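You operate a simulated robot arm through the tools that you are given. There is no shell and no other tool. Be economical: measure what you need, move in short steps, check, and stop when the job is done.

The job below is to be done with a simulated two-armed robot. You get a single attempt, and the scene is never put back.

TASK
Take the pen from the wide part of the window sill and leave it on top of the black orange-tag coil. Fetch the orange brush and set it on top of the carton. Take the teal brush and put it on the green running order card on the top of the grey bench. Put the green pad on the top of the grey bench away on the top of the yellow bench. Put the mouse on the free end of the lamp bar shelf. Take the seat card and put it on the top of the black bench. The order is free. Set down upright: seat card.

Only the result counts: the job must be done as asked and must still hold three seconds after the hand-in. Knocking over, shifting, dropping, spilling or breaking anything else fails it.

THE ROBOT
Two 7-joint arms with two-finger parallel grippers on one trunk, on a base that drives. Base frame: it is fixed to the floor where the robot stands at the start and does not move with it; the origin is under the middle of the robot, x ahead of it, y to its left, z up; the surface under the hand at the start is at about z = 0.64. Lengths are in m, angles in degrees, forces in N, time in s.
The left shoulder is at the start at [0.02, 0.113, 1.072], the right one opposite. With the tool pointing down near the work surface each hand reaches from about 0.1 to 0.58 m from the robot's upright axis, wherever it stands, measured 20 degrees to its own side. Places, roughly: carton (46x8x5 cm) [-1.6, -3.1, 0.7]; free end of the lamp bar shelf [-5.4, 1.3, 1]; green pad (9x6x5 cm) [-0.4, 1.7, 0.8]; mouse (7x11x4 cm) [-0.8, 1.9, 0.8]; orange brush (6x3x7 cm) [0.7, 0.6, 0.7]; orange-tag coil [0.25, -0.25, 0.75]; pen (15x2x2 cm) [0.5, 0, 0.6]; running order card [-1.25, 2, 0.75]; seat card [-1.25, 2.25, 0.75]; teal brush (11x4x7 cm) [-0.2, 1.8, 0.8]; top of the black bench [-5.7, 4.5, 0.7]; top of the yellow bench [-9.2, -0.3, 0.8]. Payload 1.57 kg a hand.
Tool frame (each hand has its own): the origin (TCP) lies between the finger pads and is the grasp point; the fingertips stand 0.03 m ahead of it; z points along the fingers, y is the line along which they close. Largest opening 0.08 m; finger width 0.017, thickness 0.012; the body of the gripper, 0.04 by 0.082 m, starts 0.08 m behind the TCP.
Orientation is that of the tool frame in the base frame, as a unit quaternion [x, y, z, w]. With the fingers straight down and closing along the base's y, the tool's x points along the base's -x, its y along +y and its z along -z.

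THE INTERFACE
- The arms move only by the tool jog_arm. It takes "left_rows", "right_rows" or both (then of equal length, played together; a hand with none holds still); each is a list of rows, each a list of 7 numbers: the shift along the base's x, y, z in units of 25 mm (1.0 is 25 mm), then the turn, a rotation vector about the base's x, y, z in units of 8 degrees (1.0 is 8 degrees), then the finger opening in m, from 0 to 0.08. In form: [[x, y, z, rx, ry, rz, hand], ...]. A call has 1 to 8 rows; each row shifts and turns the commanded pose from where the row before left it. A call with a number of a shift or a turn outside -1 to 1 is refused whole. Each row takes 0.2 s and may step no farther than 0.05 m and 8.6 degrees from the row before; otherwise, or with a gripper value out of range, the whole call is refused. A pose out of reach is approached as far as the arm can. The call stops where the force on the tool passes 40 N (or 10 N more than at its start, if that is more) or the arm is blocked; 0.2 s more then pass. Each finger travels about 0.045 m/s and halts on what it meets, pressing with about 36 N; the grip force reading is that of the motor and also rises with nothing between the fingers. The clock runs only during rows and for 0.2 s after the last one: add rows that do not move to give the fingers time. It gives the time, the measured TCP pose, the force on the tool (base axes), the opening and the grip force at its end, in the units of the frame above (readings bear some noise), with the torque about the TCP (base axes, N m) and any sound that the robot's microphone picked up.
- Cameras (640 x 400 px; columns grow to the right, rows downward): "scene" is now at [0.0812, -0.0168, 1.1712]; the picture's right is [-0.21, -0.98, 0.00], its down [-0.78, 0.17, -0.60] and it looks along [0.59, -0.12, -0.80] (base axes); focal length 214 px, centre (320, 200). "left" rides on the left gripper at [0.072, 0.007, -0.122] in its tool frame; the picture's right is [-0.09, 1.00, 0.00], its down [-0.84, -0.08, -0.54] and it looks along [-0.54, -0.05, 0.84] (tool axes); focal length 238 px, centre (320, 200). "right" rides on the right gripper at [0.072, -0.007, -0.122] in its tool frame; the picture's right is [0.09, 1.00, 0.00], its down [-0.84, 0.08, -0.54] and it looks along [-0.54, 0.05, 0.84] (tool axes); focal length 238 px, centre (320, 200). There is no depth. A picture from a camera that has moved, and an enlarged one, comes with that camera's place and axes in the base frame and with its lens.
- get_image(camera): a new picture of that camera. The clock stands still meanwhile.
- move_column(by): slides the trunk up (or, below 0, down) by that many m; the arms and the scene camera ride with it, the base frame stays. It gives what a move gives, with no picture.
- steer(legs): drives the robot by 1 to 6 legs, each [ahead, left, turn to the left] in m, m and degrees, along the robot's own axes; the way and the turn of a leg run together, so that a leg with both is an arc; at most 1.5 m and 180 degrees a leg. The arms and the cameras ride along, it lands a little off, and it stops where it bumps. It gives what a move gives.
- aim_head(pan, tilt): turns the head with the scene camera to pan (to the left, within 80 degrees either way) and tilt (down, from -29 to 69), counted from straight ahead of the robot. It gives what a move gives.
- enlarge(camera, box): a new picture of the part [left, top, right, bottom] of that camera's present view, enlarged. The clock stands still meanwhile.
- finish_job(): hands the job in; it is judged then, once.

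Go step by step. Nothing tells you exact positions but the pictures and the camera data: compare them with the known pose of the tool, close in by small moves and look again before you grip or let go. The budget is 186 turns and 154 pictures, counting those below and the enlarged ones. Unless the task says otherwise, let go and move clear before handing in, and close with one line.

The tools are called after ">>>" as a command line: name --argument value ..., lists and objects as JSON in quotes. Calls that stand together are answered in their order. jog_arm: Moves the arms, as the interface text tells. Its arguments: {"type":"object","properties":{"left_rows":{"type":"array","items":{"type":"array","items":{"type":"number"}}},"right_rows":{"type":"array","items":{"type":"array","items":{"type":"number"}}}},"required":[]} The other tools are called the same way: move_column (by) slides the trunk up or down; steer (legs) drives the base; aim_head (pan, tilt) turns the head that bears the scene camera; get_image (camera) takes a picture; enlarge (camera, box) takes an enlarged picture of a part of a camera's view; finish_job () hands the job in.

At the start:

```text
t: 0.0
left_tcp_pos: [0.4687, 0.2985, 0.9513]
left_tool_rot: [0.0, 1.0, 0.0, 0.0]
left_force: [0.6, 0.2, -1.1]
left_ft_torque: [-0.02, 0.01, -0.01]
left_grip_width: 0.0802
left_grip_force: 0.1
right_tcp_pos: [0.4473, -0.1185, 0.905]
right_tool_rot: [0.0, 1.0, 0.0, -0.001]
right_force: [0.4, -0.6, -0.4]
right_ft_torque: [0.03, 0.0, -0.01]
right_grip_width: 0.0801
right_grip_force: 0.0
trunk travel left (down, up): [-0.125, 0.445]
robot x, y, heading: [-0.0019, -0.0005, 0.0]
head pan, tilt: [-12.1, 53.2]
```

scene: 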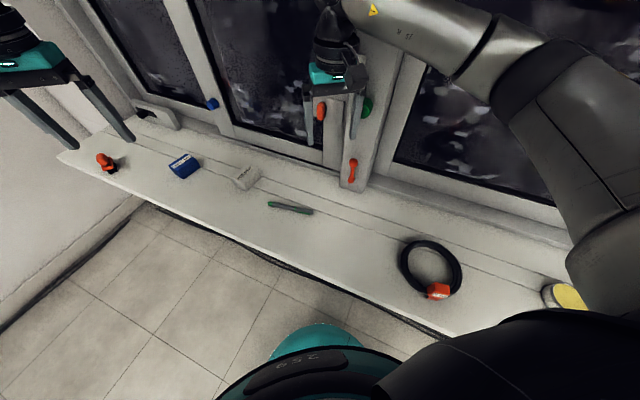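
right: 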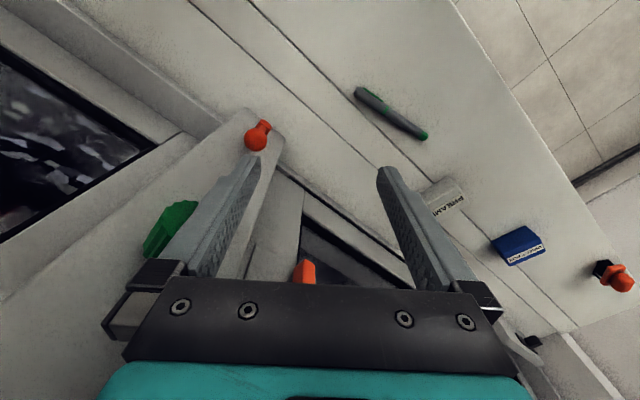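
left: 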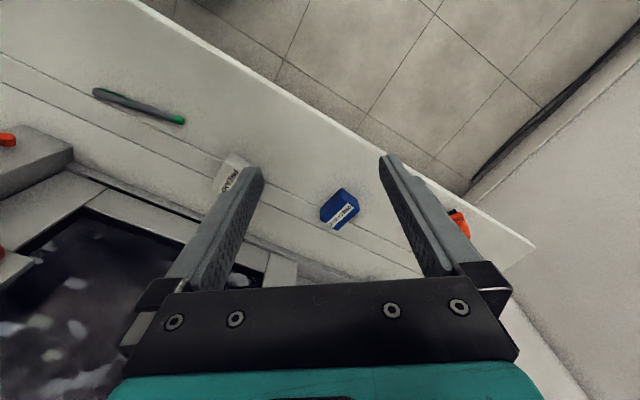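

The pen lies on the sill at about [0.455, 0, 0.65], with its axis about 66° from x. The coil's centre is near [0.2, -0.32]. I'll bring the right hand over the pen with the fingers turned, and look closer at the coil first.

>>> enlarge --camera "scene" --box '[360, 200, 520, 320]'

>>> jog_arm --right_rows '[[0.04, 0.6, -0.6, 0, 0, 1, 0.06], [0.04, 0.6, -0.6, 0, 0, 1, 0.06], [0.04, 0.6, -0.6, 0, 0, 1, 0.06], [0.04, 0.6, -0.6, 0, 0, 1, 0.06], [0.04, 0.6, -0.6, 0, 0, 1, 0.06], [0.04, 0.6, -0.6, 0, 0, 1, 0.06], [0.04, 0.6, -0.6, 0, 0, 1, 0.06], [0.04, 0.5, -0.6, 0, 0, 1, 0.06]]'

>>> get_image --camera "right"

>>> get_image --camera "scene"

```text
3.33 times, centred on (440, 260) of scene
camera zoom: at [0.0812, -0.0168, 1.1712], right [-0.21, -0.98, 0.0], down [-0.78, 0.17, -0.6], along [0.59, -0.12, -0.8], focal length 715 px, centre (-80, 0)
```

zoom: 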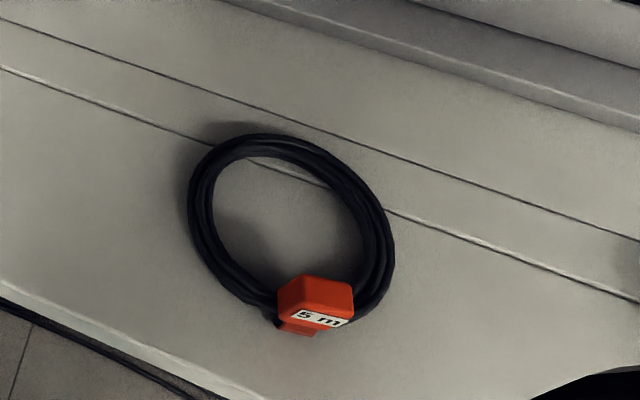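

```text
t: 1.8
left_tcp_pos: [0.4677, 0.2984, 0.9498]
left_tool_rot: [0.0, 1.0, -0.001, 0.0]
left_force: [-0.4, 0.5, 0.2]
left_ft_torque: [0.02, -0.02, 0.0]
left_grip_width: 0.0798
left_grip_force: 0.0
right_tcp_pos: [0.4534, -0.0201, 0.8074]
right_tool_rot: [-0.439, 0.898, 0.0, 0.001]
right_force: [1.7, -0.3, -0.9]
right_ft_torque: [0.0, 0.04, -0.02]
right_grip_width: 0.0599
right_grip_force: 0.1
right hand out of reach, approached as far as the arm can: row 7, 8
trunk travel left (down, up): [-0.125, 0.445]
robot x, y, heading: [-0.0004, -0.0019, -0.1]
head pan, tilt: [-12.1, 53.2]
```

```text
149 pictures are left
camera right: at [0.415, -0.0811, 0.9301], right [-0.84, 0.54, 0.0], down [0.45, 0.71, 0.54], along [0.29, 0.46, -0.84], focal length 238 px, centre (320, 200)
```

right: 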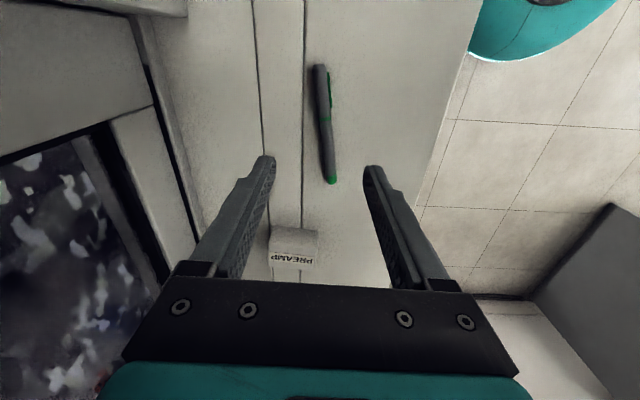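

```text
148 pictures are left
camera scene: at [0.0812, -0.0168, 1.1712], right [-0.21, -0.98, 0.0], down [-0.78, 0.17, -0.6], along [0.59, -0.13, -0.8], focal length 214 px, centre (320, 200)
```

scene: 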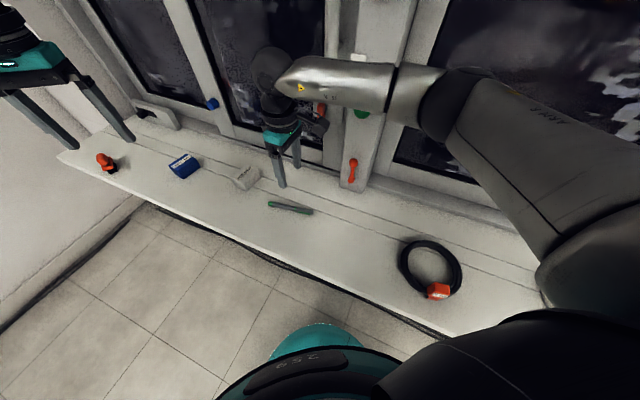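

The hand stopped a little short at 52° of turn. I'll lower it a bit and see whether the turn and position come within reach.

>>> jog_arm --right_rows '[[0, 0.6, -0.8, 0, 0, 0.5, 0.06], [0, 0, -0.8, 0, 0, 0.5, 0.06], [0, 0, -0.5, 0, 0, 0.5, 0.06]]'

```text
t: 2.6
left_tcp_pos: [0.4678, 0.2984, 0.95]
left_tool_rot: [0.0, 1.0, 0.0, 0.0]
left_force: [0.5, -0.6, 0.2]
left_ft_torque: [-0.01, 0.01, 0.0]
left_grip_width: 0.0798
left_grip_force: 0.0
right_tcp_pos: [0.454, -0.0129, 0.7988]
right_tool_rot: [-0.454, 0.891, 0.0, 0.0]
right_force: [-0.2, -0.2, 0.0]
right_ft_torque: [-0.01, -0.02, -0.02]
right_grip_width: 0.0599
right_grip_force: 0.0
right hand out of reach, approached as far as the arm can: row 1, 2, 3
trunk travel left (down, up): [-0.125, 0.445]
robot x, y, heading: [0.0022, 0.0, -0.2]
head pan, tilt: [-12.1, 53.2]
```

The wrist limit blocks this yaw. I'll turn the base 30° left so the pen sits on the right arm's side with less wrist turn.

>>> steer --legs '[[0, 0, 30]]'

>>> get_image --camera "right"

```text
t: 4.5
left_tcp_pos: [0.2533, 0.4942, 0.9501]
left_tool_rot: [-0.262, 0.965, 0.0, 0.0]
left_force: [0.8, -0.1, 0.3]
left_ft_torque: [0.02, 0.03, -0.01]
left_grip_width: 0.08
left_grip_force: 0.0
right_tcp_pos: [0.3986, 0.2171, 0.7986]
right_tool_rot: [-0.672, 0.741, 0.0, 0.0]
right_force: [0.2, -0.3, -0.3]
right_ft_torque: [-0.04, 0.01, 0.02]
right_grip_width: 0.06
right_grip_force: 0.1
trunk travel left (down, up): [-0.125, 0.445]
robot x, y, heading: [-0.0006, 0.0, 30.2]
head pan, tilt: [-12.1, 53.2]
```

```text
147 pictures are left
camera right: at [0.3978, 0.1459, 0.9201], right [-1.0, 0.01, 0.0], down [0.01, 0.84, 0.54], along [0.0, 0.54, -0.84], focal length 238 px, centre (320, 200)
```

right: 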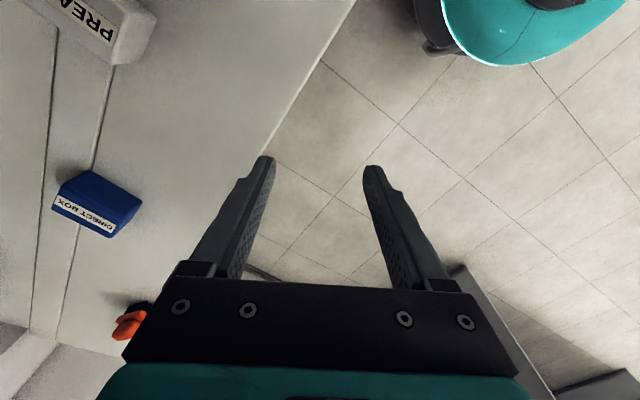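

I'll move the right hand back over the pen at yaw 65°.

>>> jog_arm --right_rows '[[0.3, -1, 0, 0, 0, -0.3, 0.06], [0.3, -1, 0, 0, 0, -0.3, 0.06], [0.3, -1, 0, 0, 0, -0.3, 0.06], [0.3, -1, 0, 0, 0, -0.3, 0.06], [0.3, -1, 0, 0, 0, -0.3, 0.06], [0.3, -1, 0, 0, 0, -0.3, 0.06], [0.2, -1, 0, 0, 0, -0.3, 0.06], [0.2, -1, -0.5, 0, 0, -0.3, 0.06]]'

>>> jog_arm --right_rows '[[0, -0.84, -1, 0, 0, 0, 0.06], [0, 0, -1, 0, 0, 0, 0.06], [0, 0, 0, 0, 0, 0, 0.06]]'

>>> get_image --camera "right"

```text
t: 6.3
left_tcp_pos: [0.2519, 0.4938, 0.9505]
left_tool_rot: [-0.261, 0.965, 0.0, 0.0]
left_force: [0.6, 0.6, 0.5]
left_ft_torque: [-0.02, 0.0, -0.01]
left_grip_width: 0.0801
left_grip_force: 0.1
right_tcp_pos: [0.454, 0.0166, 0.7875]
right_tool_rot: [-0.539, 0.843, 0.001, 0.0]
right_force: [-0.4, 0.3, 0.2]
right_ft_torque: [0.01, 0.03, -0.01]
right_grip_width: 0.0599
right_grip_force: 0.0
trunk travel left (down, up): [-0.125, 0.445]
robot x, y, heading: [-0.0005, -0.0007, 30.5]
head pan, tilt: [-12.1, 53.2]
```

```text
t: 7.1
left_tcp_pos: [0.2523, 0.4954, 0.9507]
left_tool_rot: [-0.263, 0.965, 0.0, 0.0]
left_force: [0.5, -0.2, 0.0]
left_ft_torque: [0.02, -0.06, -0.01]
left_grip_width: 0.08
left_grip_force: 0.1
right_tcp_pos: [0.4521, -0.0042, 0.736]
right_tool_rot: [-0.539, 0.843, -0.001, 0.0]
right_force: [-0.3, 0.4, -0.4]
right_ft_torque: [-0.02, -0.03, -0.02]
right_grip_width: 0.06
right_grip_force: 0.1
trunk travel left (down, up): [-0.125, 0.445]
robot x, y, heading: [0.0005, 0.0021, 30.5]
head pan, tilt: [-12.1, 53.2]
```

```text
146 pictures are left
camera right: at [0.4285, -0.0713, 0.8574], right [-0.94, 0.33, 0.0], down [0.28, 0.79, 0.54], along [0.18, 0.51, -0.84], focal length 238 px, centre (320, 200)
```

right: 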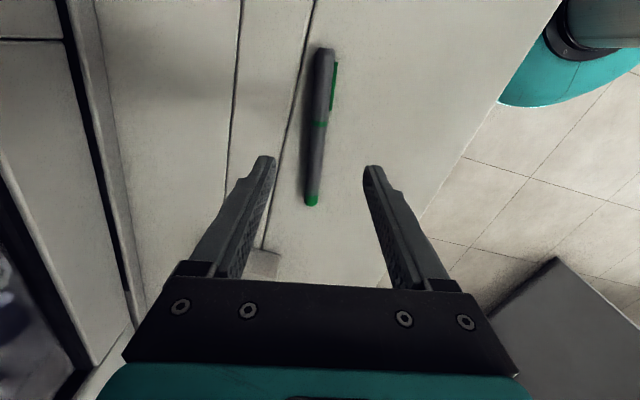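

Aligned; descending to z ≈ 0.674 and closing.

>>> jog_arm --right_rows '[[0, 0, -0.9, 0, 0, 0, 0.06], [0, 0, -0.9, 0, 0, 0, 0.06], [0, 0, -0.7, 0, 0, 0, 0.06], [0, 0, 0, 0, 0, 0, 0.03], [0, 0, 0, 0, 0, 0, 0.0], [0, 0, 0, 0, 0, 0, 0.0], [0, 0, 0, 0, 0, 0, 0.0]]'

```text
t: 8.7
left_tcp_pos: [0.2519, 0.494, 0.951]
left_tool_rot: [-0.262, 0.965, 0.0, -0.001]
left_force: [0.9, 0.4, -0.7]
left_ft_torque: [0.01, 0.04, 0.0]
left_grip_width: 0.0798
left_grip_force: 0.1
right_tcp_pos: [0.4515, -0.0033, 0.6746]
right_tool_rot: [-0.539, 0.842, 0.0, 0.0]
right_force: [0.5, -0.3, -0.4]
right_ft_torque: [-0.03, 0.0, 0.02]
right_grip_width: 0.0147
right_grip_force: 24.2
trunk travel left (down, up): [-0.125, 0.445]
robot x, y, heading: [0.0043, 0.0005, 30.5]
head pan, tilt: [-12.1, 53.2]
```

Pen gripped. I'll lift it and look around to the right and left to survey the room.

>>> jog_arm --right_rows '[[0, 0, 1, 0, 0, 0, 0.0], [0, 0, 1, 0, 0, 0, 0.0], [0, 0, 1, 0, 0, 0, 0.0], [0, 0, 1, 0, 0, 0, 0.0], [0, 0, 1, 0, 0, 0, 0.0]]'

>>> aim_head --pan -80 --tilt 30

>>> get_image --camera "scene"

>>> aim_head --pan 75 --tilt 25

>>> get_image --camera "scene"

```text
t: 9.9
left_tcp_pos: [0.253, 0.4944, 0.9503]
left_tool_rot: [-0.262, 0.965, 0.0, 0.0]
left_force: [-0.2, 0.1, 0.1]
left_ft_torque: [0.0, 0.02, -0.02]
left_grip_width: 0.0803
left_grip_force: 0.0
right_tcp_pos: [0.4528, -0.0011, 0.8001]
right_tool_rot: [-0.538, 0.843, -0.001, 0.0]
right_force: [0.6, 0.5, 0.1]
right_ft_torque: [-0.01, 0.01, -0.03]
right_grip_width: 0.0138
right_grip_force: 30.1
trunk travel left (down, up): [-0.125, 0.445]
robot x, y, heading: [-0.0013, -0.0049, 30.4]
head pan, tilt: [-12.1, 53.2]
```

```text
t: 11.3
left_tcp_pos: [0.2518, 0.4945, 0.9506]
left_tool_rot: [-0.262, 0.965, 0.001, 0.0]
left_force: [1.0, -0.4, 0.3]
left_ft_torque: [0.05, -0.01, -0.01]
left_grip_width: 0.0802
left_grip_force: 0.2
right_tcp_pos: [0.4539, -0.0025, 0.7984]
right_tool_rot: [-0.538, 0.843, 0.0, 0.0]
right_force: [-0.1, -0.2, -0.6]
right_ft_torque: [-0.01, 0.02, -0.02]
right_grip_width: 0.0136
right_grip_force: 29.8
trunk travel left (down, up): [-0.125, 0.445]
robot x, y, heading: [-0.0021, 0.0022, 30.2]
head pan, tilt: [-80.0, 30.0]
```

```text
145 pictures are left
camera scene: at [0.0662, -0.0652, 1.205], right [-0.76, -0.65, 0.0], down [-0.32, 0.38, -0.87], along [0.56, -0.66, -0.5], focal length 214 px, centre (320, 200)
```

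scene: 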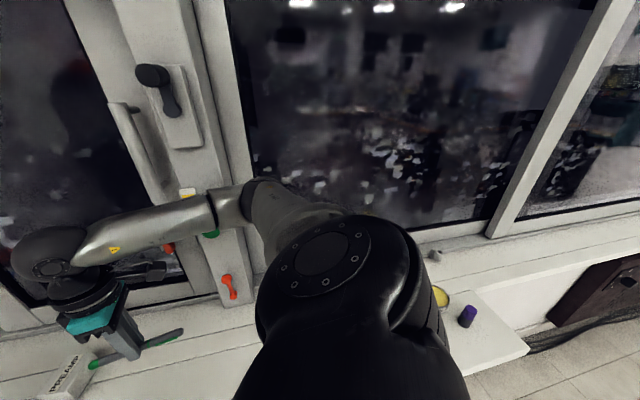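

```text
t: 13.7
left_tcp_pos: [0.2532, 0.495, 0.9509]
left_tool_rot: [-0.262, 0.965, 0.0, 0.0]
left_force: [0.0, -0.3, 0.0]
left_ft_torque: [0.02, -0.01, -0.01]
left_grip_width: 0.0801
left_grip_force: 0.0
right_tcp_pos: [0.4528, -0.0011, 0.7991]
right_tool_rot: [-0.54, 0.842, 0.0, 0.001]
right_force: [0.0, -0.3, 0.2]
right_ft_torque: [0.0, 0.02, 0.0]
right_grip_width: 0.014
right_grip_force: 30.1
trunk travel left (down, up): [-0.125, 0.445]
robot x, y, heading: [-0.001, -0.0011, 30.2]
head pan, tilt: [75.0, 25.0]
```

```text
144 pictures are left
camera scene: at [-0.0169, 0.0925, 1.2129], right [0.96, 0.27, 0.0], down [0.11, -0.41, -0.91], along [-0.24, 0.87, -0.42], focal length 214 px, centre (320, 200)
```

scene: 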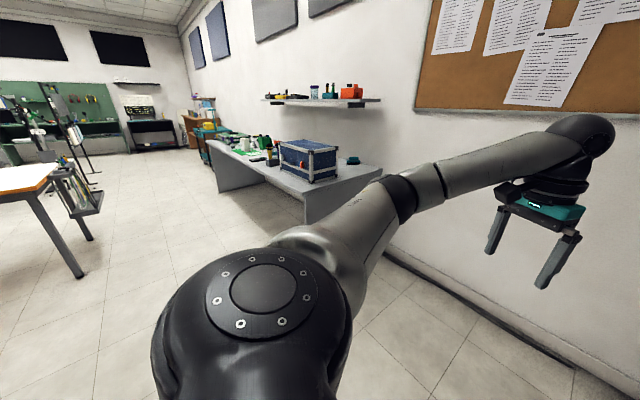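

The floor beside the window looks clear. I'll move the base back by about 0.37 and right by 0.15, keeping heading, so the coil sits where the pen was.

>>> steer --legs '[[-0.372, -0.15, 0]]'

>>> aim_head --pan -30 --tilt 50

>>> get_image --camera "right"

>>> get_image --camera "scene"

```text
t: 16.2
left_tcp_pos: [0.0059, 0.1757, 0.9515]
left_tool_rot: [-0.262, 0.965, 0.0, 0.0]
left_force: [0.6, -0.3, -1.0]
left_ft_torque: [0.01, 0.02, 0.02]
left_grip_width: 0.08
left_grip_force: 0.1
right_tcp_pos: [0.2064, -0.3198, 0.7984]
right_tool_rot: [-0.539, 0.842, 0.0, 0.0]
right_force: [0.3, 0.3, 0.3]
right_ft_torque: [-0.01, -0.02, 0.01]
right_grip_width: 0.0138
right_grip_force: 30.4
trunk travel left (down, up): [-0.125, 0.445]
robot x, y, heading: [-0.2494, -0.3185, 30.6]
head pan, tilt: [75.0, 25.0]
```

```text
t: 18.0
left_tcp_pos: [0.0068, 0.1768, 0.9506]
left_tool_rot: [-0.262, 0.965, 0.0, 0.0]
left_force: [-0.3, 0.2, -0.2]
left_ft_torque: [0.01, -0.01, 0.01]
left_grip_width: 0.0799
left_grip_force: 0.0
right_tcp_pos: [0.2074, -0.3193, 0.7998]
right_tool_rot: [-0.539, 0.842, 0.0, -0.001]
right_force: [0.1, -0.5, -0.1]
right_ft_torque: [-0.01, 0.0, 0.02]
right_grip_width: 0.0135
right_grip_force: 30.4
trunk travel left (down, up): [-0.125, 0.445]
robot x, y, heading: [-0.2456, -0.3161, 30.3]
head pan, tilt: [-30.0, 50.0]
```

```text
143 pictures are left
camera right: at [0.183, -0.3878, 0.9207], right [-0.94, 0.33, 0.0], down [0.28, 0.79, 0.54], along [0.18, 0.51, -0.84], focal length 238 px, centre (320, 200)
```

right: 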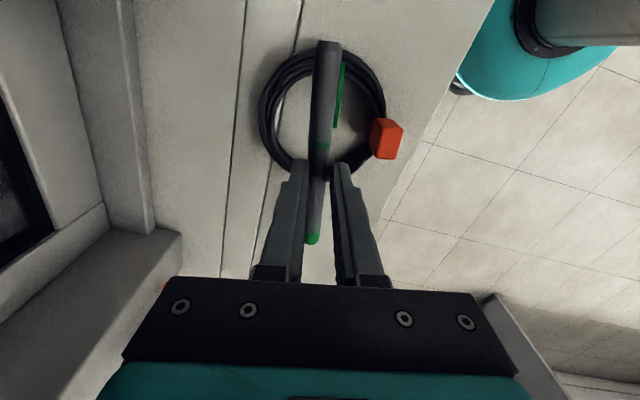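

```text
142 pictures are left
camera scene: at [-0.1617, -0.3138, 1.1755], right [0.01, -1.0, 0.0], down [-0.77, -0.01, -0.64], along [0.64, 0.0, -0.77], focal length 214 px, centre (320, 200)
```

scene: 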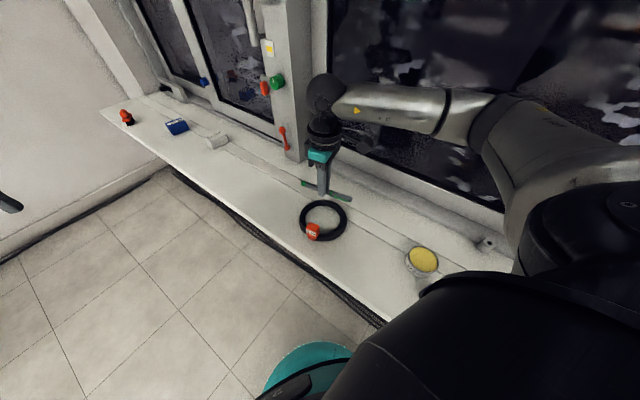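

The pen is centred over the ring, clear of the tag. Lowering now, first to just above it.

>>> jog_arm --right_rows '[[-0.1, 0, -1, 0, 0, 0, 0.0], [0, 0, -1, 0, 0, 0, 0.0], [0, 0, -1, 0, 0, 0, 0.0], [0, 0, -0.5, 0, 0, 0, 0.0], [0, 0, 0, 0, 0, 0, 0.0]]'

>>> enlarge --camera "scene" --box '[260, 150, 400, 260]'

>>> enlarge --camera "right" --box '[220, 0, 430, 200]'

```text
t: 19.2
left_tcp_pos: [0.0054, 0.1761, 0.9506]
left_tool_rot: [-0.262, 0.965, 0.0, 0.0]
left_force: [-0.4, 0.6, 0.1]
left_ft_torque: [-0.03, 0.01, 0.0]
left_grip_width: 0.08
left_grip_force: 0.0
right_tcp_pos: [0.2044, -0.3191, 0.712]
right_tool_rot: [-0.538, 0.843, 0.0, 0.001]
right_force: [0.2, -0.7, 0.4]
right_ft_torque: [-0.02, 0.0, 0.03]
right_grip_width: 0.0136
right_grip_force: 30.2
trunk travel left (down, up): [-0.125, 0.445]
robot x, y, heading: [-0.2456, -0.3186, 30.6]
head pan, tilt: [-30.0, 50.0]
```

```text
3.64 times, centred on (330, 205) of scene
camera zoom: at [-0.1617, -0.3139, 1.1755], right [0.01, -1.0, 0.0], down [-0.77, -0.01, -0.64], along [0.64, 0.0, -0.77], focal length 780 px, centre (284, 182)
```

zoom: 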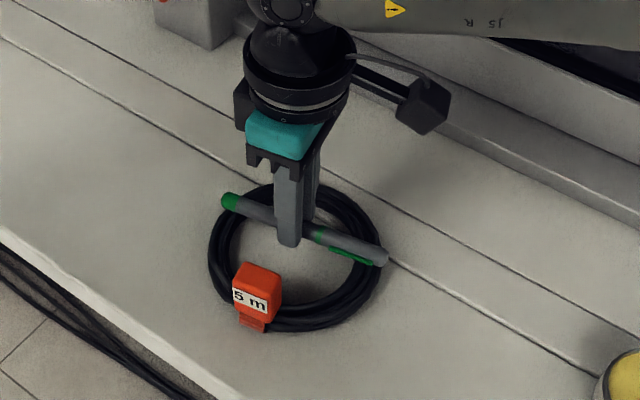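

```text
2.00 times, centred on (325, 100) of right
camera zoom: at [0.1803, -0.3879, 0.8328], right [-0.94, 0.33, 0.0], down [0.28, 0.79, 0.54], along [0.18, 0.51, -0.84], focal length 477 px, centre (310, 400)
```

zoom: 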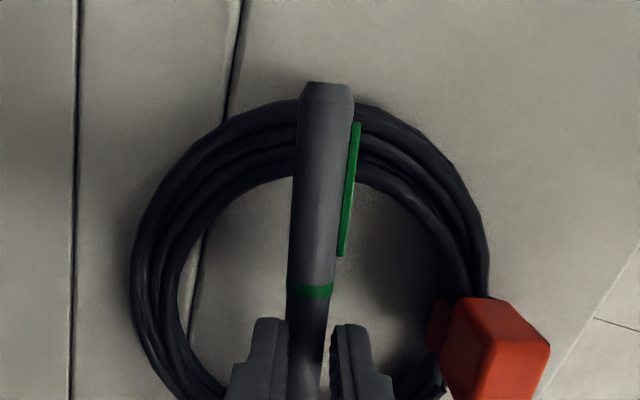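

Still just above. Creeping down to contact.

>>> jog_arm --right_rows '[[0, 0, -0.2, 0, 0, 0, 0.0], [0, 0, -0.2, 0, 0, 0, 0.0], [0, 0, 0, 0, 0, 0, 0.0]]'

>>> jog_arm --right_rows '[[0, 0, -0.12, 0, 0, 0, 0.0], [0, 0, 0, 0, 0, 0, 0.0]]'

>>> enlarge --camera "scene" --box '[260, 150, 400, 260]'

```text
t: 20.0
left_tcp_pos: [0.0065, 0.1765, 0.9508]
left_tool_rot: [-0.262, 0.965, 0.0, 0.001]
left_force: [-0.2, 0.1, -0.4]
left_ft_torque: [0.02, 0.02, 0.0]
left_grip_width: 0.0797
left_grip_force: 0.1
right_tcp_pos: [0.2038, -0.3201, 0.702]
right_tool_rot: [-0.538, 0.843, 0.001, -0.001]
right_force: [-0.4, 0.3, 0.2]
right_ft_torque: [0.04, -0.03, 0.0]
right_grip_width: 0.0139
right_grip_force: 30.2
trunk travel left (down, up): [-0.125, 0.445]
robot x, y, heading: [-0.2476, -0.3211, 30.4]
head pan, tilt: [-30.0, 50.0]
```

```text
t: 20.6
left_tcp_pos: [0.0061, 0.175, 0.9511]
left_tool_rot: [-0.262, 0.965, 0.0, 0.0]
left_force: [-0.5, -0.4, -0.9]
left_ft_torque: [0.01, 0.0, -0.01]
left_grip_width: 0.0798
left_grip_force: 0.2
right_tcp_pos: [0.2046, -0.3191, 0.7003]
right_tool_rot: [-0.538, 0.843, 0.0, 0.0]
right_force: [0.3, 0.5, 2.5]
right_ft_torque: [0.15, -0.03, 0.05]
right_grip_width: 0.0138
right_grip_force: 30.5
trunk travel left (down, up): [-0.125, 0.445]
robot x, y, heading: [-0.2429, -0.3198, 30.4]
head pan, tilt: [-30.0, 50.0]
```

```text
3.64 times, centred on (330, 205) of scene
camera zoom: at [-0.1618, -0.3139, 1.1755], right [0.01, -1.0, 0.0], down [-0.77, -0.01, -0.64], along [0.64, 0.0, -0.77], focal length 780 px, centre (284, 182)
```

zoom: 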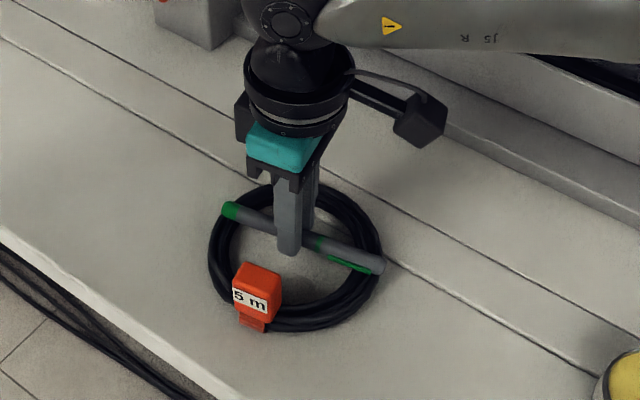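

Contact has begun. I'll lower a hair more, open slowly and rise.

>>> jog_arm --right_rows '[[0, 0, -0.06, 0, 0, 0, 0.0], [0, 0, 0, 0, 0, 0, 0.018], [0, 0, 0, 0, 0, 0, 0.024], [0, 0, 0, 0, 0, 0, 0.03], [0, 0, 0, 0, 0, 0, 0.03]]'

>>> jog_arm --right_rows '[[0, 0, 0.4, 0, 0, 0, 0.03], [0, 0, 0.6, 0, 0, 0, 0.03], [0, 0, 1, 0, 0, 0, 0.03], [0, 0, 1, 0, 0, 0, 0.03], [0, 0, 1, 0, 0, 0, 0.03], [0, 0, 1, 0, 0, 0, 0.03]]'

>>> enlarge --camera "scene" --box '[260, 150, 400, 260]'

```text
t: 21.8
left_tcp_pos: [0.0054, 0.1765, 0.95]
left_tool_rot: [-0.262, 0.965, 0.0, 0.0]
left_force: [0.7, -0.4, 0.5]
left_ft_torque: [0.01, -0.04, 0.0]
left_grip_width: 0.0802
left_grip_force: 0.0
right_tcp_pos: [0.2041, -0.3194, 0.6967]
right_tool_rot: [-0.539, 0.842, 0.0, 0.0]
right_force: [0.6, -0.5, 0.2]
right_ft_torque: [0.0, 0.01, 0.0]
right_grip_width: 0.0302
right_grip_force: 0.2
trunk travel left (down, up): [-0.125, 0.445]
robot x, y, heading: [-0.245, -0.3185, 30.6]
head pan, tilt: [-30.0, 50.0]
```

```text
t: 23.2
left_tcp_pos: [0.0058, 0.1761, 0.9508]
left_tool_rot: [-0.263, 0.965, 0.0, 0.0]
left_force: [0.0, 0.4, -0.5]
left_ft_torque: [0.03, 0.01, 0.02]
left_grip_width: 0.08
left_grip_force: 0.1
right_tcp_pos: [0.2048, -0.3203, 0.824]
right_tool_rot: [-0.538, 0.843, 0.0, 0.0]
right_force: [0.0, -0.2, 0.1]
right_ft_torque: [-0.02, 0.01, -0.02]
right_grip_width: 0.03
right_grip_force: 0.0
trunk travel left (down, up): [-0.125, 0.445]
robot x, y, heading: [-0.2435, -0.3154, 30.2]
head pan, tilt: [-30.0, 50.0]
```

```text
3.64 times, centred on (330, 205) of scene
camera zoom: at [-0.1618, -0.3139, 1.1755], right [0.01, -1.0, 0.0], down [-0.77, -0.01, -0.64], along [0.64, 0.0, -0.77], focal length 780 px, centre (284, 182)
```

zoom: 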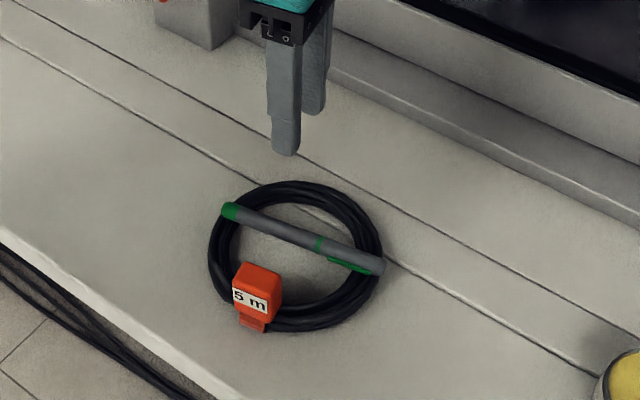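

The pen rests across the ring. Next is the orange brush at the far left end of the sill, about [0.74, 0.56]. I'll tuck the left arm, raise the right one, and drive along the sill.

>>> jog_arm --left_rows '[[-0.45, -0.85, 0, 0, 0, 0, 0.08], [-0.45, -0.85, 0, 0, 0, 0, 0.08], [-0.45, -0.85, 0, 0, 0, 0, 0.08], [-0.45, -0.85, 0, 0, 0, 0, 0.08], [-0.45, -0.85, 0, 0, 0, 0, 0.08], [-0.45, -0.85, 0, 0, 0, 0, 0.08], [-0.45, -0.85, 0, 0, 0, 0, 0.08], [-0.45, -0.85, 0, 0, 0, 0, 0.08]]' --right_rows '[[-0.5, 0, 0.5, 0, 0, 0, 0.06], [-0.5, 0, 0.5, 0, 0, 0, 0.06], [-0.2, 0, 0.5, 0, 0, 0, 0.06], [0, 0, 0.5, 0, 0, 0, 0.06], [0, 0, 0.5, 0, 0, 0, 0.06], [0, 0, 0, 0, 0, 0, 0.06], [0, 0, 0, 0, 0, 0, 0.06], [0, 0, 0, 0, 0, 0, 0.06]]'

>>> steer --legs '[[0.86, 0.392, 0]]'

>>> aim_head --pan -15 --tilt 45

>>> get_image --camera "scene"

>>> get_image --camera "right"

```text
t: 25.0
left_tcp_pos: [-0.0839, 0.0076, 0.9505]
left_tool_rot: [-0.263, 0.965, 0.0, 0.0]
left_force: [-0.4, -0.1, -0.7]
left_ft_torque: [-0.01, 0.01, -0.01]
left_grip_width: 0.08
left_grip_force: 0.0
right_tcp_pos: [0.1744, -0.3201, 0.8861]
right_tool_rot: [-0.539, 0.842, 0.0, 0.0]
right_force: [0.0, -0.6, -0.6]
right_ft_torque: [-0.02, -0.01, 0.03]
right_grip_width: 0.06
right_grip_force: 0.3
trunk travel left (down, up): [-0.125, 0.445]
robot x, y, heading: [-0.2451, -0.3186, 30.3]
head pan, tilt: [-30.0, 50.0]
```

```text
t: 30.0
left_tcp_pos: [0.4596, 0.791, 0.9512]
left_tool_rot: [-0.268, 0.963, 0.0, 0.0]
left_force: [0.4, -0.4, 0.5]
left_ft_torque: [0.01, 0.01, -0.01]
left_grip_width: 0.0799
left_grip_force: 0.1
right_tcp_pos: [0.7223, 0.4665, 0.8858]
right_tool_rot: [-0.544, 0.839, -0.001, 0.001]
right_force: [-0.1, 0.3, -0.4]
right_ft_torque: [0.02, 0.0, -0.01]
right_grip_width: 0.0597
right_grip_force: 0.0
trunk travel left (down, up): [-0.125, 0.445]
robot x, y, heading: [0.3047, 0.4691, 31.1]
head pan, tilt: [-30.0, 50.0]
```

```text
t: 30.8
left_tcp_pos: [0.459, 0.7904, 0.9513]
left_tool_rot: [-0.268, 0.963, -0.001, 0.001]
left_force: [0.5, 0.0, 0.0]
left_ft_torque: [0.0, -0.03, -0.01]
left_grip_width: 0.0801
left_grip_force: 0.0
right_tcp_pos: [0.7219, 0.4673, 0.8858]
right_tool_rot: [-0.542, 0.84, 0.0, 0.0]
right_force: [-0.5, -0.6, -0.2]
right_ft_torque: [-0.02, -0.03, -0.03]
right_grip_width: 0.06
right_grip_force: 0.0
trunk travel left (down, up): [-0.125, 0.445]
robot x, y, heading: [0.3009, 0.4677, 30.8]
head pan, tilt: [-15.0, 45.0]
```

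```text
137 pictures are left
camera scene: at [0.3868, 0.4905, 1.1823], right [0.28, -0.96, 0.0], down [-0.68, -0.2, -0.71], along [0.68, 0.2, -0.71], focal length 214 px, centre (320, 200)
```

scene: 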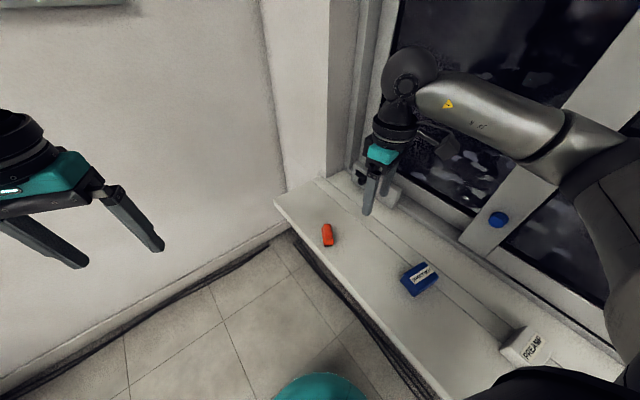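

```text
136 pictures are left
camera right: at [0.6984, 0.3989, 1.0068], right [-0.95, 0.32, 0.0], down [0.27, 0.8, 0.54], along [0.18, 0.51, -0.84], focal length 238 px, centre (320, 200)
```

right: 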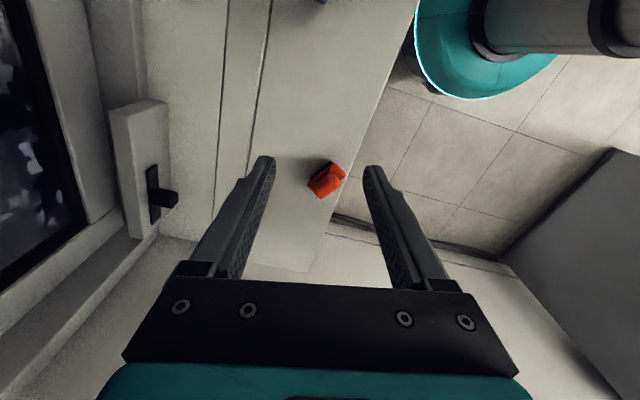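

>>> enlarge --camera "scene" --box '[290, 200, 370, 260]'

>>> enlarge --camera "right" --box '[275, 130, 375, 220]'

```text
6.67 times, centred on (330, 230) of scene
camera zoom: at [0.3868, 0.4905, 1.1823], right [0.28, -0.96, 0.0], down [-0.68, -0.2, -0.71], along [0.68, 0.2, -0.71], focal length 1430 px, centre (253, 0)
```

zoom: 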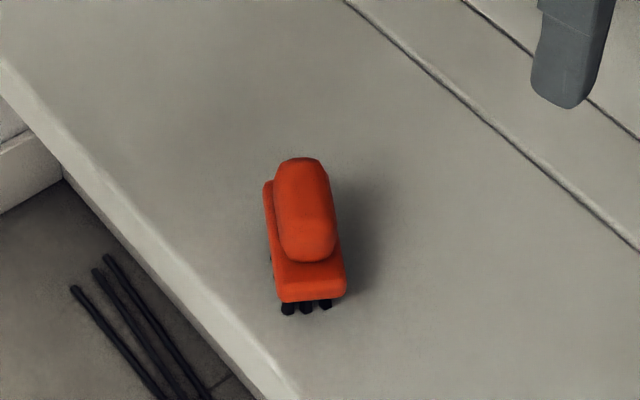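

```text
4.44 times, centred on (325, 175) of right
camera zoom: at [0.6984, 0.3989, 1.0068], right [-0.95, 0.32, 0.0], down [0.27, 0.8, 0.54], along [0.18, 0.51, -0.84], focal length 1059 px, centre (298, 311)
```

zoom: 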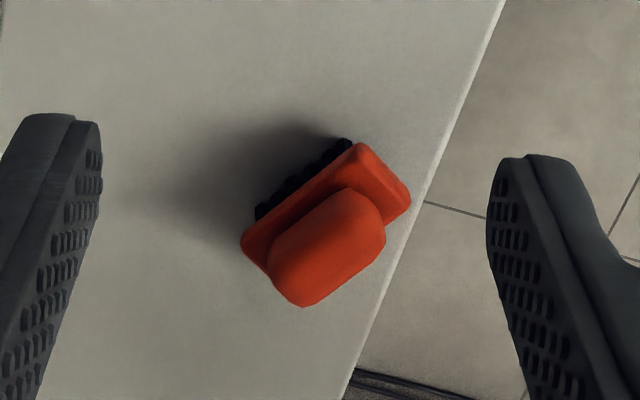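

The brush stands bristles down at about [0.74, 0.568], with its long axis about 24°. I'll bring the right hand over it at yaw 24°, fingers across the narrow side.

>>> jog_arm --right_rows '[[0.12, 0.67, -0.5, 0, 0, -0.87, 0.07], [0.12, 0.67, -0.5, 0, 0, -0.87, 0.07], [0.12, 0.67, -0.5, 0, 0, -0.87, 0.07], [0.12, 0.67, -0.5, 0, 0, -0.87, 0.07], [0.12, 0.67, -0.5, 0, 0, -0.87, 0.07], [0.12, 0.67, -0.5, 0, 0, -0.87, 0.07], [0, 0, 0, 0, 0, 0, 0.07]]'

>>> get_image --camera "right"

>>> enlarge --camera "scene" --box '[270, 160, 410, 270]'

```text
t: 32.4
left_tcp_pos: [0.4594, 0.7909, 0.9512]
left_tool_rot: [-0.269, 0.963, 0.0, 0.0]
left_force: [-0.6, 0.6, 0.3]
left_ft_torque: [-0.02, -0.03, -0.01]
left_grip_width: 0.08
left_grip_force: 0.0
right_tcp_pos: [0.7391, 0.5687, 0.8108]
right_tool_rot: [-0.207, 0.978, 0.001, 0.0]
right_force: [1.1, 0.5, -0.1]
right_ft_torque: [0.02, 0.01, 0.0]
right_grip_width: 0.0699
right_grip_force: 0.1
trunk travel left (down, up): [-0.125, 0.445]
robot x, y, heading: [0.2953, 0.4667, 31.0]
head pan, tilt: [-15.0, 45.0]
```

```text
133 pictures are left
camera right: at [0.6762, 0.5335, 0.9318], right [-0.49, 0.87, 0.0], down [0.73, 0.41, 0.54], along [0.47, 0.26, -0.84], focal length 238 px, centre (320, 200)
```

right: 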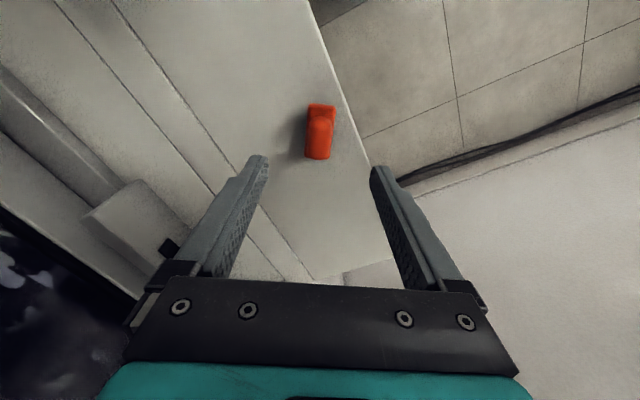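

```text
3.64 times, centred on (340, 215) of scene
camera zoom: at [0.3868, 0.4906, 1.1824], right [0.28, -0.96, 0.0], down [-0.68, -0.2, -0.71], along [0.68, 0.2, -0.71], focal length 780 px, centre (247, 146)
```

zoom: 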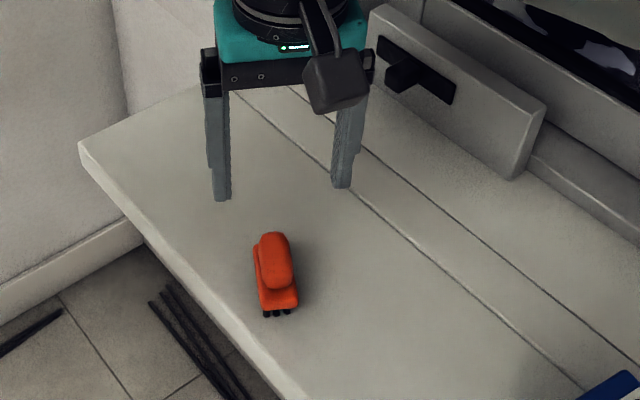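

Centred. Descending to z ≈ 0.69 and closing.

>>> jog_arm --right_rows '[[0.12, 0, -1, 0, 0, 0, 0.07], [0, 0, -1, 0, 0, 0, 0.07], [0, 0, -1, 0, 0, 0, 0.07], [0, 0, -1, 0, 0, 0, 0.07], [0, 0, -0.8, 0, 0, 0, 0.07], [0, 0, 0, 0, 0, 0, 0.05]]'

>>> enlarge --camera "right" --box '[220, 40, 420, 200]'

```text
t: 33.8
left_tcp_pos: [0.4597, 0.7912, 0.9512]
left_tool_rot: [-0.268, 0.963, -0.001, 0.001]
left_force: [-0.2, -0.3, 0.9]
left_ft_torque: [-0.02, 0.0, 0.03]
left_grip_width: 0.0802
left_grip_force: 0.1
right_tcp_pos: [0.7423, 0.5685, 0.6897]
right_tool_rot: [-0.208, 0.978, 0.001, 0.0]
right_force: [-0.3, 0.8, -0.2]
right_ft_torque: [0.01, -0.01, -0.01]
right_grip_width: 0.0501
right_grip_force: 0.1
trunk travel left (down, up): [-0.125, 0.445]
robot x, y, heading: [0.3035, 0.4645, 31.4]
head pan, tilt: [-15.0, 45.0]
```

```text
2.50 times, centred on (320, 120) of right
camera zoom: at [0.679, 0.5335, 0.8114], right [-0.49, 0.87, 0.0], down [0.73, 0.41, 0.54], along [0.47, 0.27, -0.84], focal length 596 px, centre (320, 400)
```

zoom: 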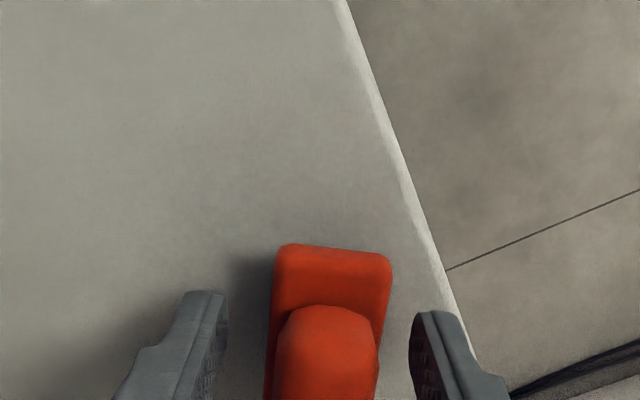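

Well straddled. Closing and lifting.

>>> jog_arm --right_rows '[[0, 0, 0, 0, 0, 0, 0.02], [0, 0, 0, 0, 0, 0, 0.01], [0, 0, 0, 0, 0, 0, 0.01], [0, 0, 0, 0, 0, 0, 0.01], [0, 0, 1, 0, 0, 0, 0.01], [0, 0, 1, 0, 0, 0, 0.01], [0, 0, 1, 0, 0, 0, 0.01], [0, 0, 1, 0, 0, 0, 0.01]]'

>>> get_image --camera "right"

```text
t: 35.6
left_tcp_pos: [0.4597, 0.791, 0.9514]
left_tool_rot: [-0.268, 0.963, 0.0, 0.0]
left_force: [0.5, -0.2, -0.2]
left_ft_torque: [0.03, 0.01, 0.0]
left_grip_width: 0.08
left_grip_force: 0.1
right_tcp_pos: [0.7426, 0.5669, 0.7915]
right_tool_rot: [-0.208, 0.978, 0.0, -0.001]
right_force: [-0.1, 0.6, -0.9]
right_ft_torque: [0.01, -0.01, -0.01]
right_grip_width: 0.029
right_grip_force: 35.7
trunk travel left (down, up): [-0.125, 0.445]
robot x, y, heading: [0.3022, 0.4649, 31.4]
head pan, tilt: [-15.0, 45.0]
```

```text
130 pictures are left
camera right: at [0.6798, 0.5315, 0.9126], right [-0.49, 0.87, 0.0], down [0.73, 0.41, 0.54], along [0.47, 0.26, -0.84], focal length 238 px, centre (320, 200)
```

right: 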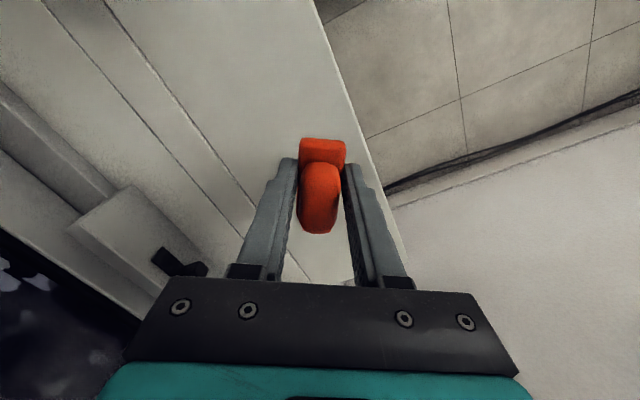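

Brush held, with its bottom about 5 cm below the TCP. I'll retract the right hand, back away from the sill, and turn around to see the way to the carton.

>>> jog_arm --right_rows '[[-0.3, -0.2, 1, 0, 0, 0, 0.01], [-0.8, -0.5, 1, 0, 0, 0, 0.01], [-0.8, -0.5, 0, 0, 0, 0, 0.01], [-0.8, -0.5, 0, 0, 0, 0, 0.01], [-0.8, -0.5, 0, 0, 0, 0, 0.01]]'

>>> steer --legs '[[-0.6, 0, 0], [0, 0, 150]]'

>>> aim_head --pan 0 --tilt 20

>>> get_image --camera "scene"

>>> aim_head --pan 75 --tilt 20

>>> get_image --camera "scene"

```text
t: 36.8
left_tcp_pos: [0.4601, 0.7901, 0.9514]
left_tool_rot: [-0.268, 0.963, 0.0, 0.0]
left_force: [-0.1, -0.3, -0.1]
left_ft_torque: [-0.01, -0.04, -0.01]
left_grip_width: 0.08
left_grip_force: 0.0
right_tcp_pos: [0.6553, 0.512, 0.8402]
right_tool_rot: [-0.208, 0.978, 0.001, 0.0]
right_force: [-0.3, 0.1, -1.4]
right_ft_torque: [-0.01, 0.0, 0.01]
right_grip_width: 0.0287
right_grip_force: 35.6
trunk travel left (down, up): [-0.125, 0.445]
robot x, y, heading: [0.2983, 0.4631, 31.1]
head pan, tilt: [-15.0, 45.0]
```

```text
t: 46.3
left_tcp_pos: [-0.5306, -0.0498, 0.95]
left_tool_rot: [1.0, -0.006, 0.0, 0.0]
left_force: [-0.6, -0.2, -0.2]
left_ft_torque: [0.0, -0.01, -0.02]
left_grip_width: 0.08
left_grip_force: 0.2
right_tcp_pos: [-0.5495, 0.2897, 0.8394]
right_tool_rot: [0.998, -0.066, 0.0, 0.001]
right_force: [-0.7, -0.3, -0.9]
right_ft_torque: [-0.02, -0.02, -0.01]
right_grip_width: 0.029
right_grip_force: 36.0
trunk travel left (down, up): [-0.125, 0.445]
robot x, y, heading: [-0.2174, 0.1496, 179.3]
head pan, tilt: [-15.0, 45.0]
```

```text
t: 47.2
left_tcp_pos: [-0.5289, -0.049, 0.9511]
left_tool_rot: [1.0, -0.005, 0.0, 0.0]
left_force: [0.1, -0.5, -0.3]
left_ft_torque: [-0.02, 0.03, 0.02]
left_grip_width: 0.08
left_grip_force: 0.0
right_tcp_pos: [-0.55, 0.2908, 0.8402]
right_tool_rot: [0.998, -0.066, 0.0, 0.0]
right_force: [0.6, 0.5, -0.6]
right_ft_torque: [-0.04, 0.0, -0.01]
right_grip_width: 0.0291
right_grip_force: 36.0
trunk travel left (down, up): [-0.125, 0.445]
robot x, y, heading: [-0.2209, 0.1431, 179.7]
head pan, tilt: [0.0, 20.0]
```

```text
129 pictures are left
camera scene: at [-0.3274, 0.1453, 1.221], right [0.01, 1.0, 0.0], down [0.34, 0.0, -0.94], along [-0.94, 0.01, -0.34], focal length 214 px, centre (320, 200)
```

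scene: 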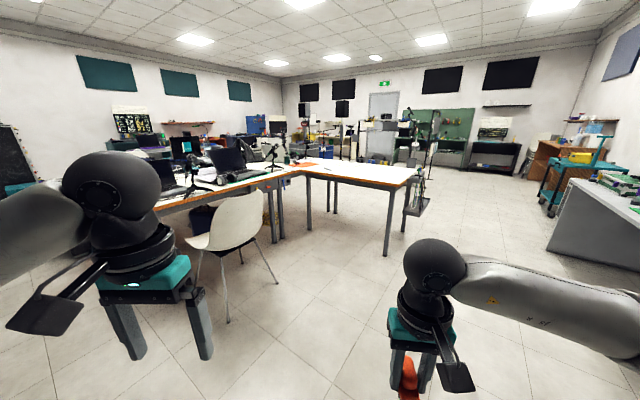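

```text
t: 48.7
left_tcp_pos: [-0.5287, -0.0495, 0.9512]
left_tool_rot: [1.0, -0.005, 0.001, 0.0]
left_force: [-0.4, 0.1, -0.5]
left_ft_torque: [-0.01, 0.0, -0.01]
left_grip_width: 0.08
left_grip_force: 0.1
right_tcp_pos: [-0.5492, 0.292, 0.8399]
right_tool_rot: [0.998, -0.066, 0.001, 0.0]
right_force: [-0.2, 0.5, -1.2]
right_ft_torque: [-0.02, -0.05, -0.01]
right_grip_width: 0.0289
right_grip_force: 35.9
trunk travel left (down, up): [-0.125, 0.445]
robot x, y, heading: [-0.2219, 0.1425, 179.3]
head pan, tilt: [75.0, 20.0]
```

```text
128 pictures are left
camera scene: at [-0.2593, 0.0546, 1.221], right [-0.96, 0.27, 0.0], down [0.09, 0.33, -0.94], along [-0.25, -0.91, -0.34], focal length 214 px, centre (320, 200)
```

scene: 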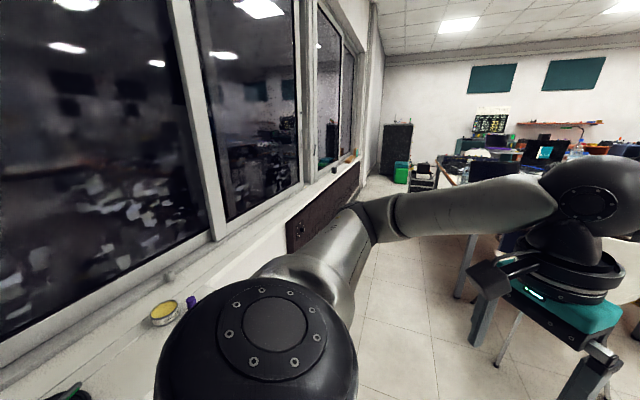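

>>> enlarge --camera "scene" --box '[270, 130, 430, 230]'

```text
4.00 times, centred on (350, 180) of scene
camera zoom: at [-0.2593, 0.0546, 1.221], right [-0.96, 0.27, 0.0], down [0.09, 0.33, -0.94], along [-0.25, -0.91, -0.34], focal length 858 px, centre (200, 280)
```

zoom: 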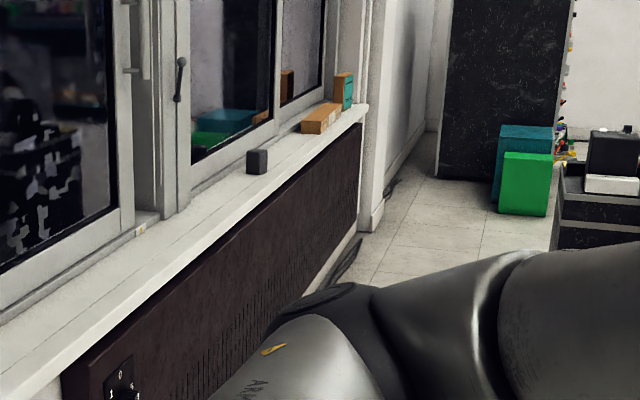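

The carton is the orange strip at the far end of the long window sill, near [-1.6, -3.05]. I'll turn to run parallel to the windows and drive along, keeping between the radiator and the tables.

>>> steer --legs '[[0, 0, 55.4], [0, 0.2, 0], [1.3, 0, 0]]'

>>> aim_head --pan 0 --tilt 30

>>> get_image --camera "scene"

```text
t: 58.8
left_tcp_pos: [-0.8309, -1.3928, 0.9504]
left_tool_rot: [0.888, 0.46, 0.0, 0.0]
left_force: [0.2, 0.5, 0.3]
left_ft_torque: [0.02, 0.02, -0.01]
left_grip_width: 0.0797
left_grip_force: 0.0
right_tcp_pos: [-1.1223, -1.2152, 0.8403]
right_tool_rot: [0.914, 0.405, 0.0, -0.001]
right_force: [-1.1, -0.1, -0.4]
right_ft_torque: [0.01, 0.0, 0.0]
right_grip_width: 0.0289
right_grip_force: 35.8
trunk travel left (down, up): [-0.125, 0.445]
robot x, y, heading: [-0.8184, -1.0323, -125.1]
head pan, tilt: [75.0, 20.0]
```

```text
t: 60.3
left_tcp_pos: [-0.8313, -1.3917, 0.9512]
left_tool_rot: [0.888, 0.459, 0.0, 0.0]
left_force: [-0.3, -0.1, 0.1]
left_ft_torque: [-0.01, -0.03, -0.01]
left_grip_width: 0.0799
left_grip_force: 0.1
right_tcp_pos: [-1.1227, -1.2148, 0.8413]
right_tool_rot: [0.915, 0.404, 0.0, 0.0]
right_force: [0.5, -0.2, -0.7]
right_ft_torque: [0.01, 0.04, -0.03]
right_grip_width: 0.029
right_grip_force: 35.7
trunk travel left (down, up): [-0.125, 0.445]
robot x, y, heading: [-0.8149, -1.028, -125.3]
head pan, tilt: [0.0, 30.0]
```

```text
126 pictures are left
camera scene: at [-0.8761, -1.113, 1.205], right [-0.82, 0.58, 0.0], down [0.29, 0.41, -0.87], along [-0.5, -0.71, -0.5], focal length 214 px, centre (320, 200)
```

scene: 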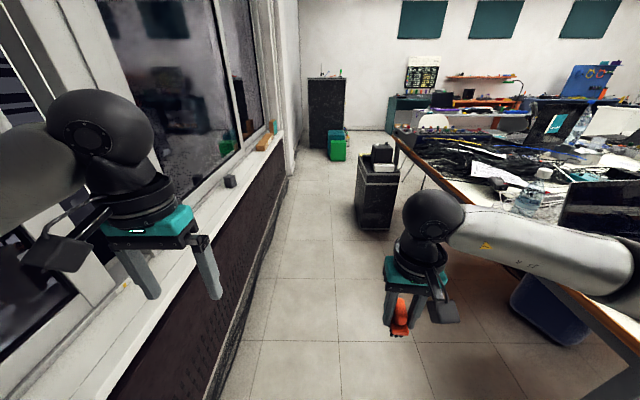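

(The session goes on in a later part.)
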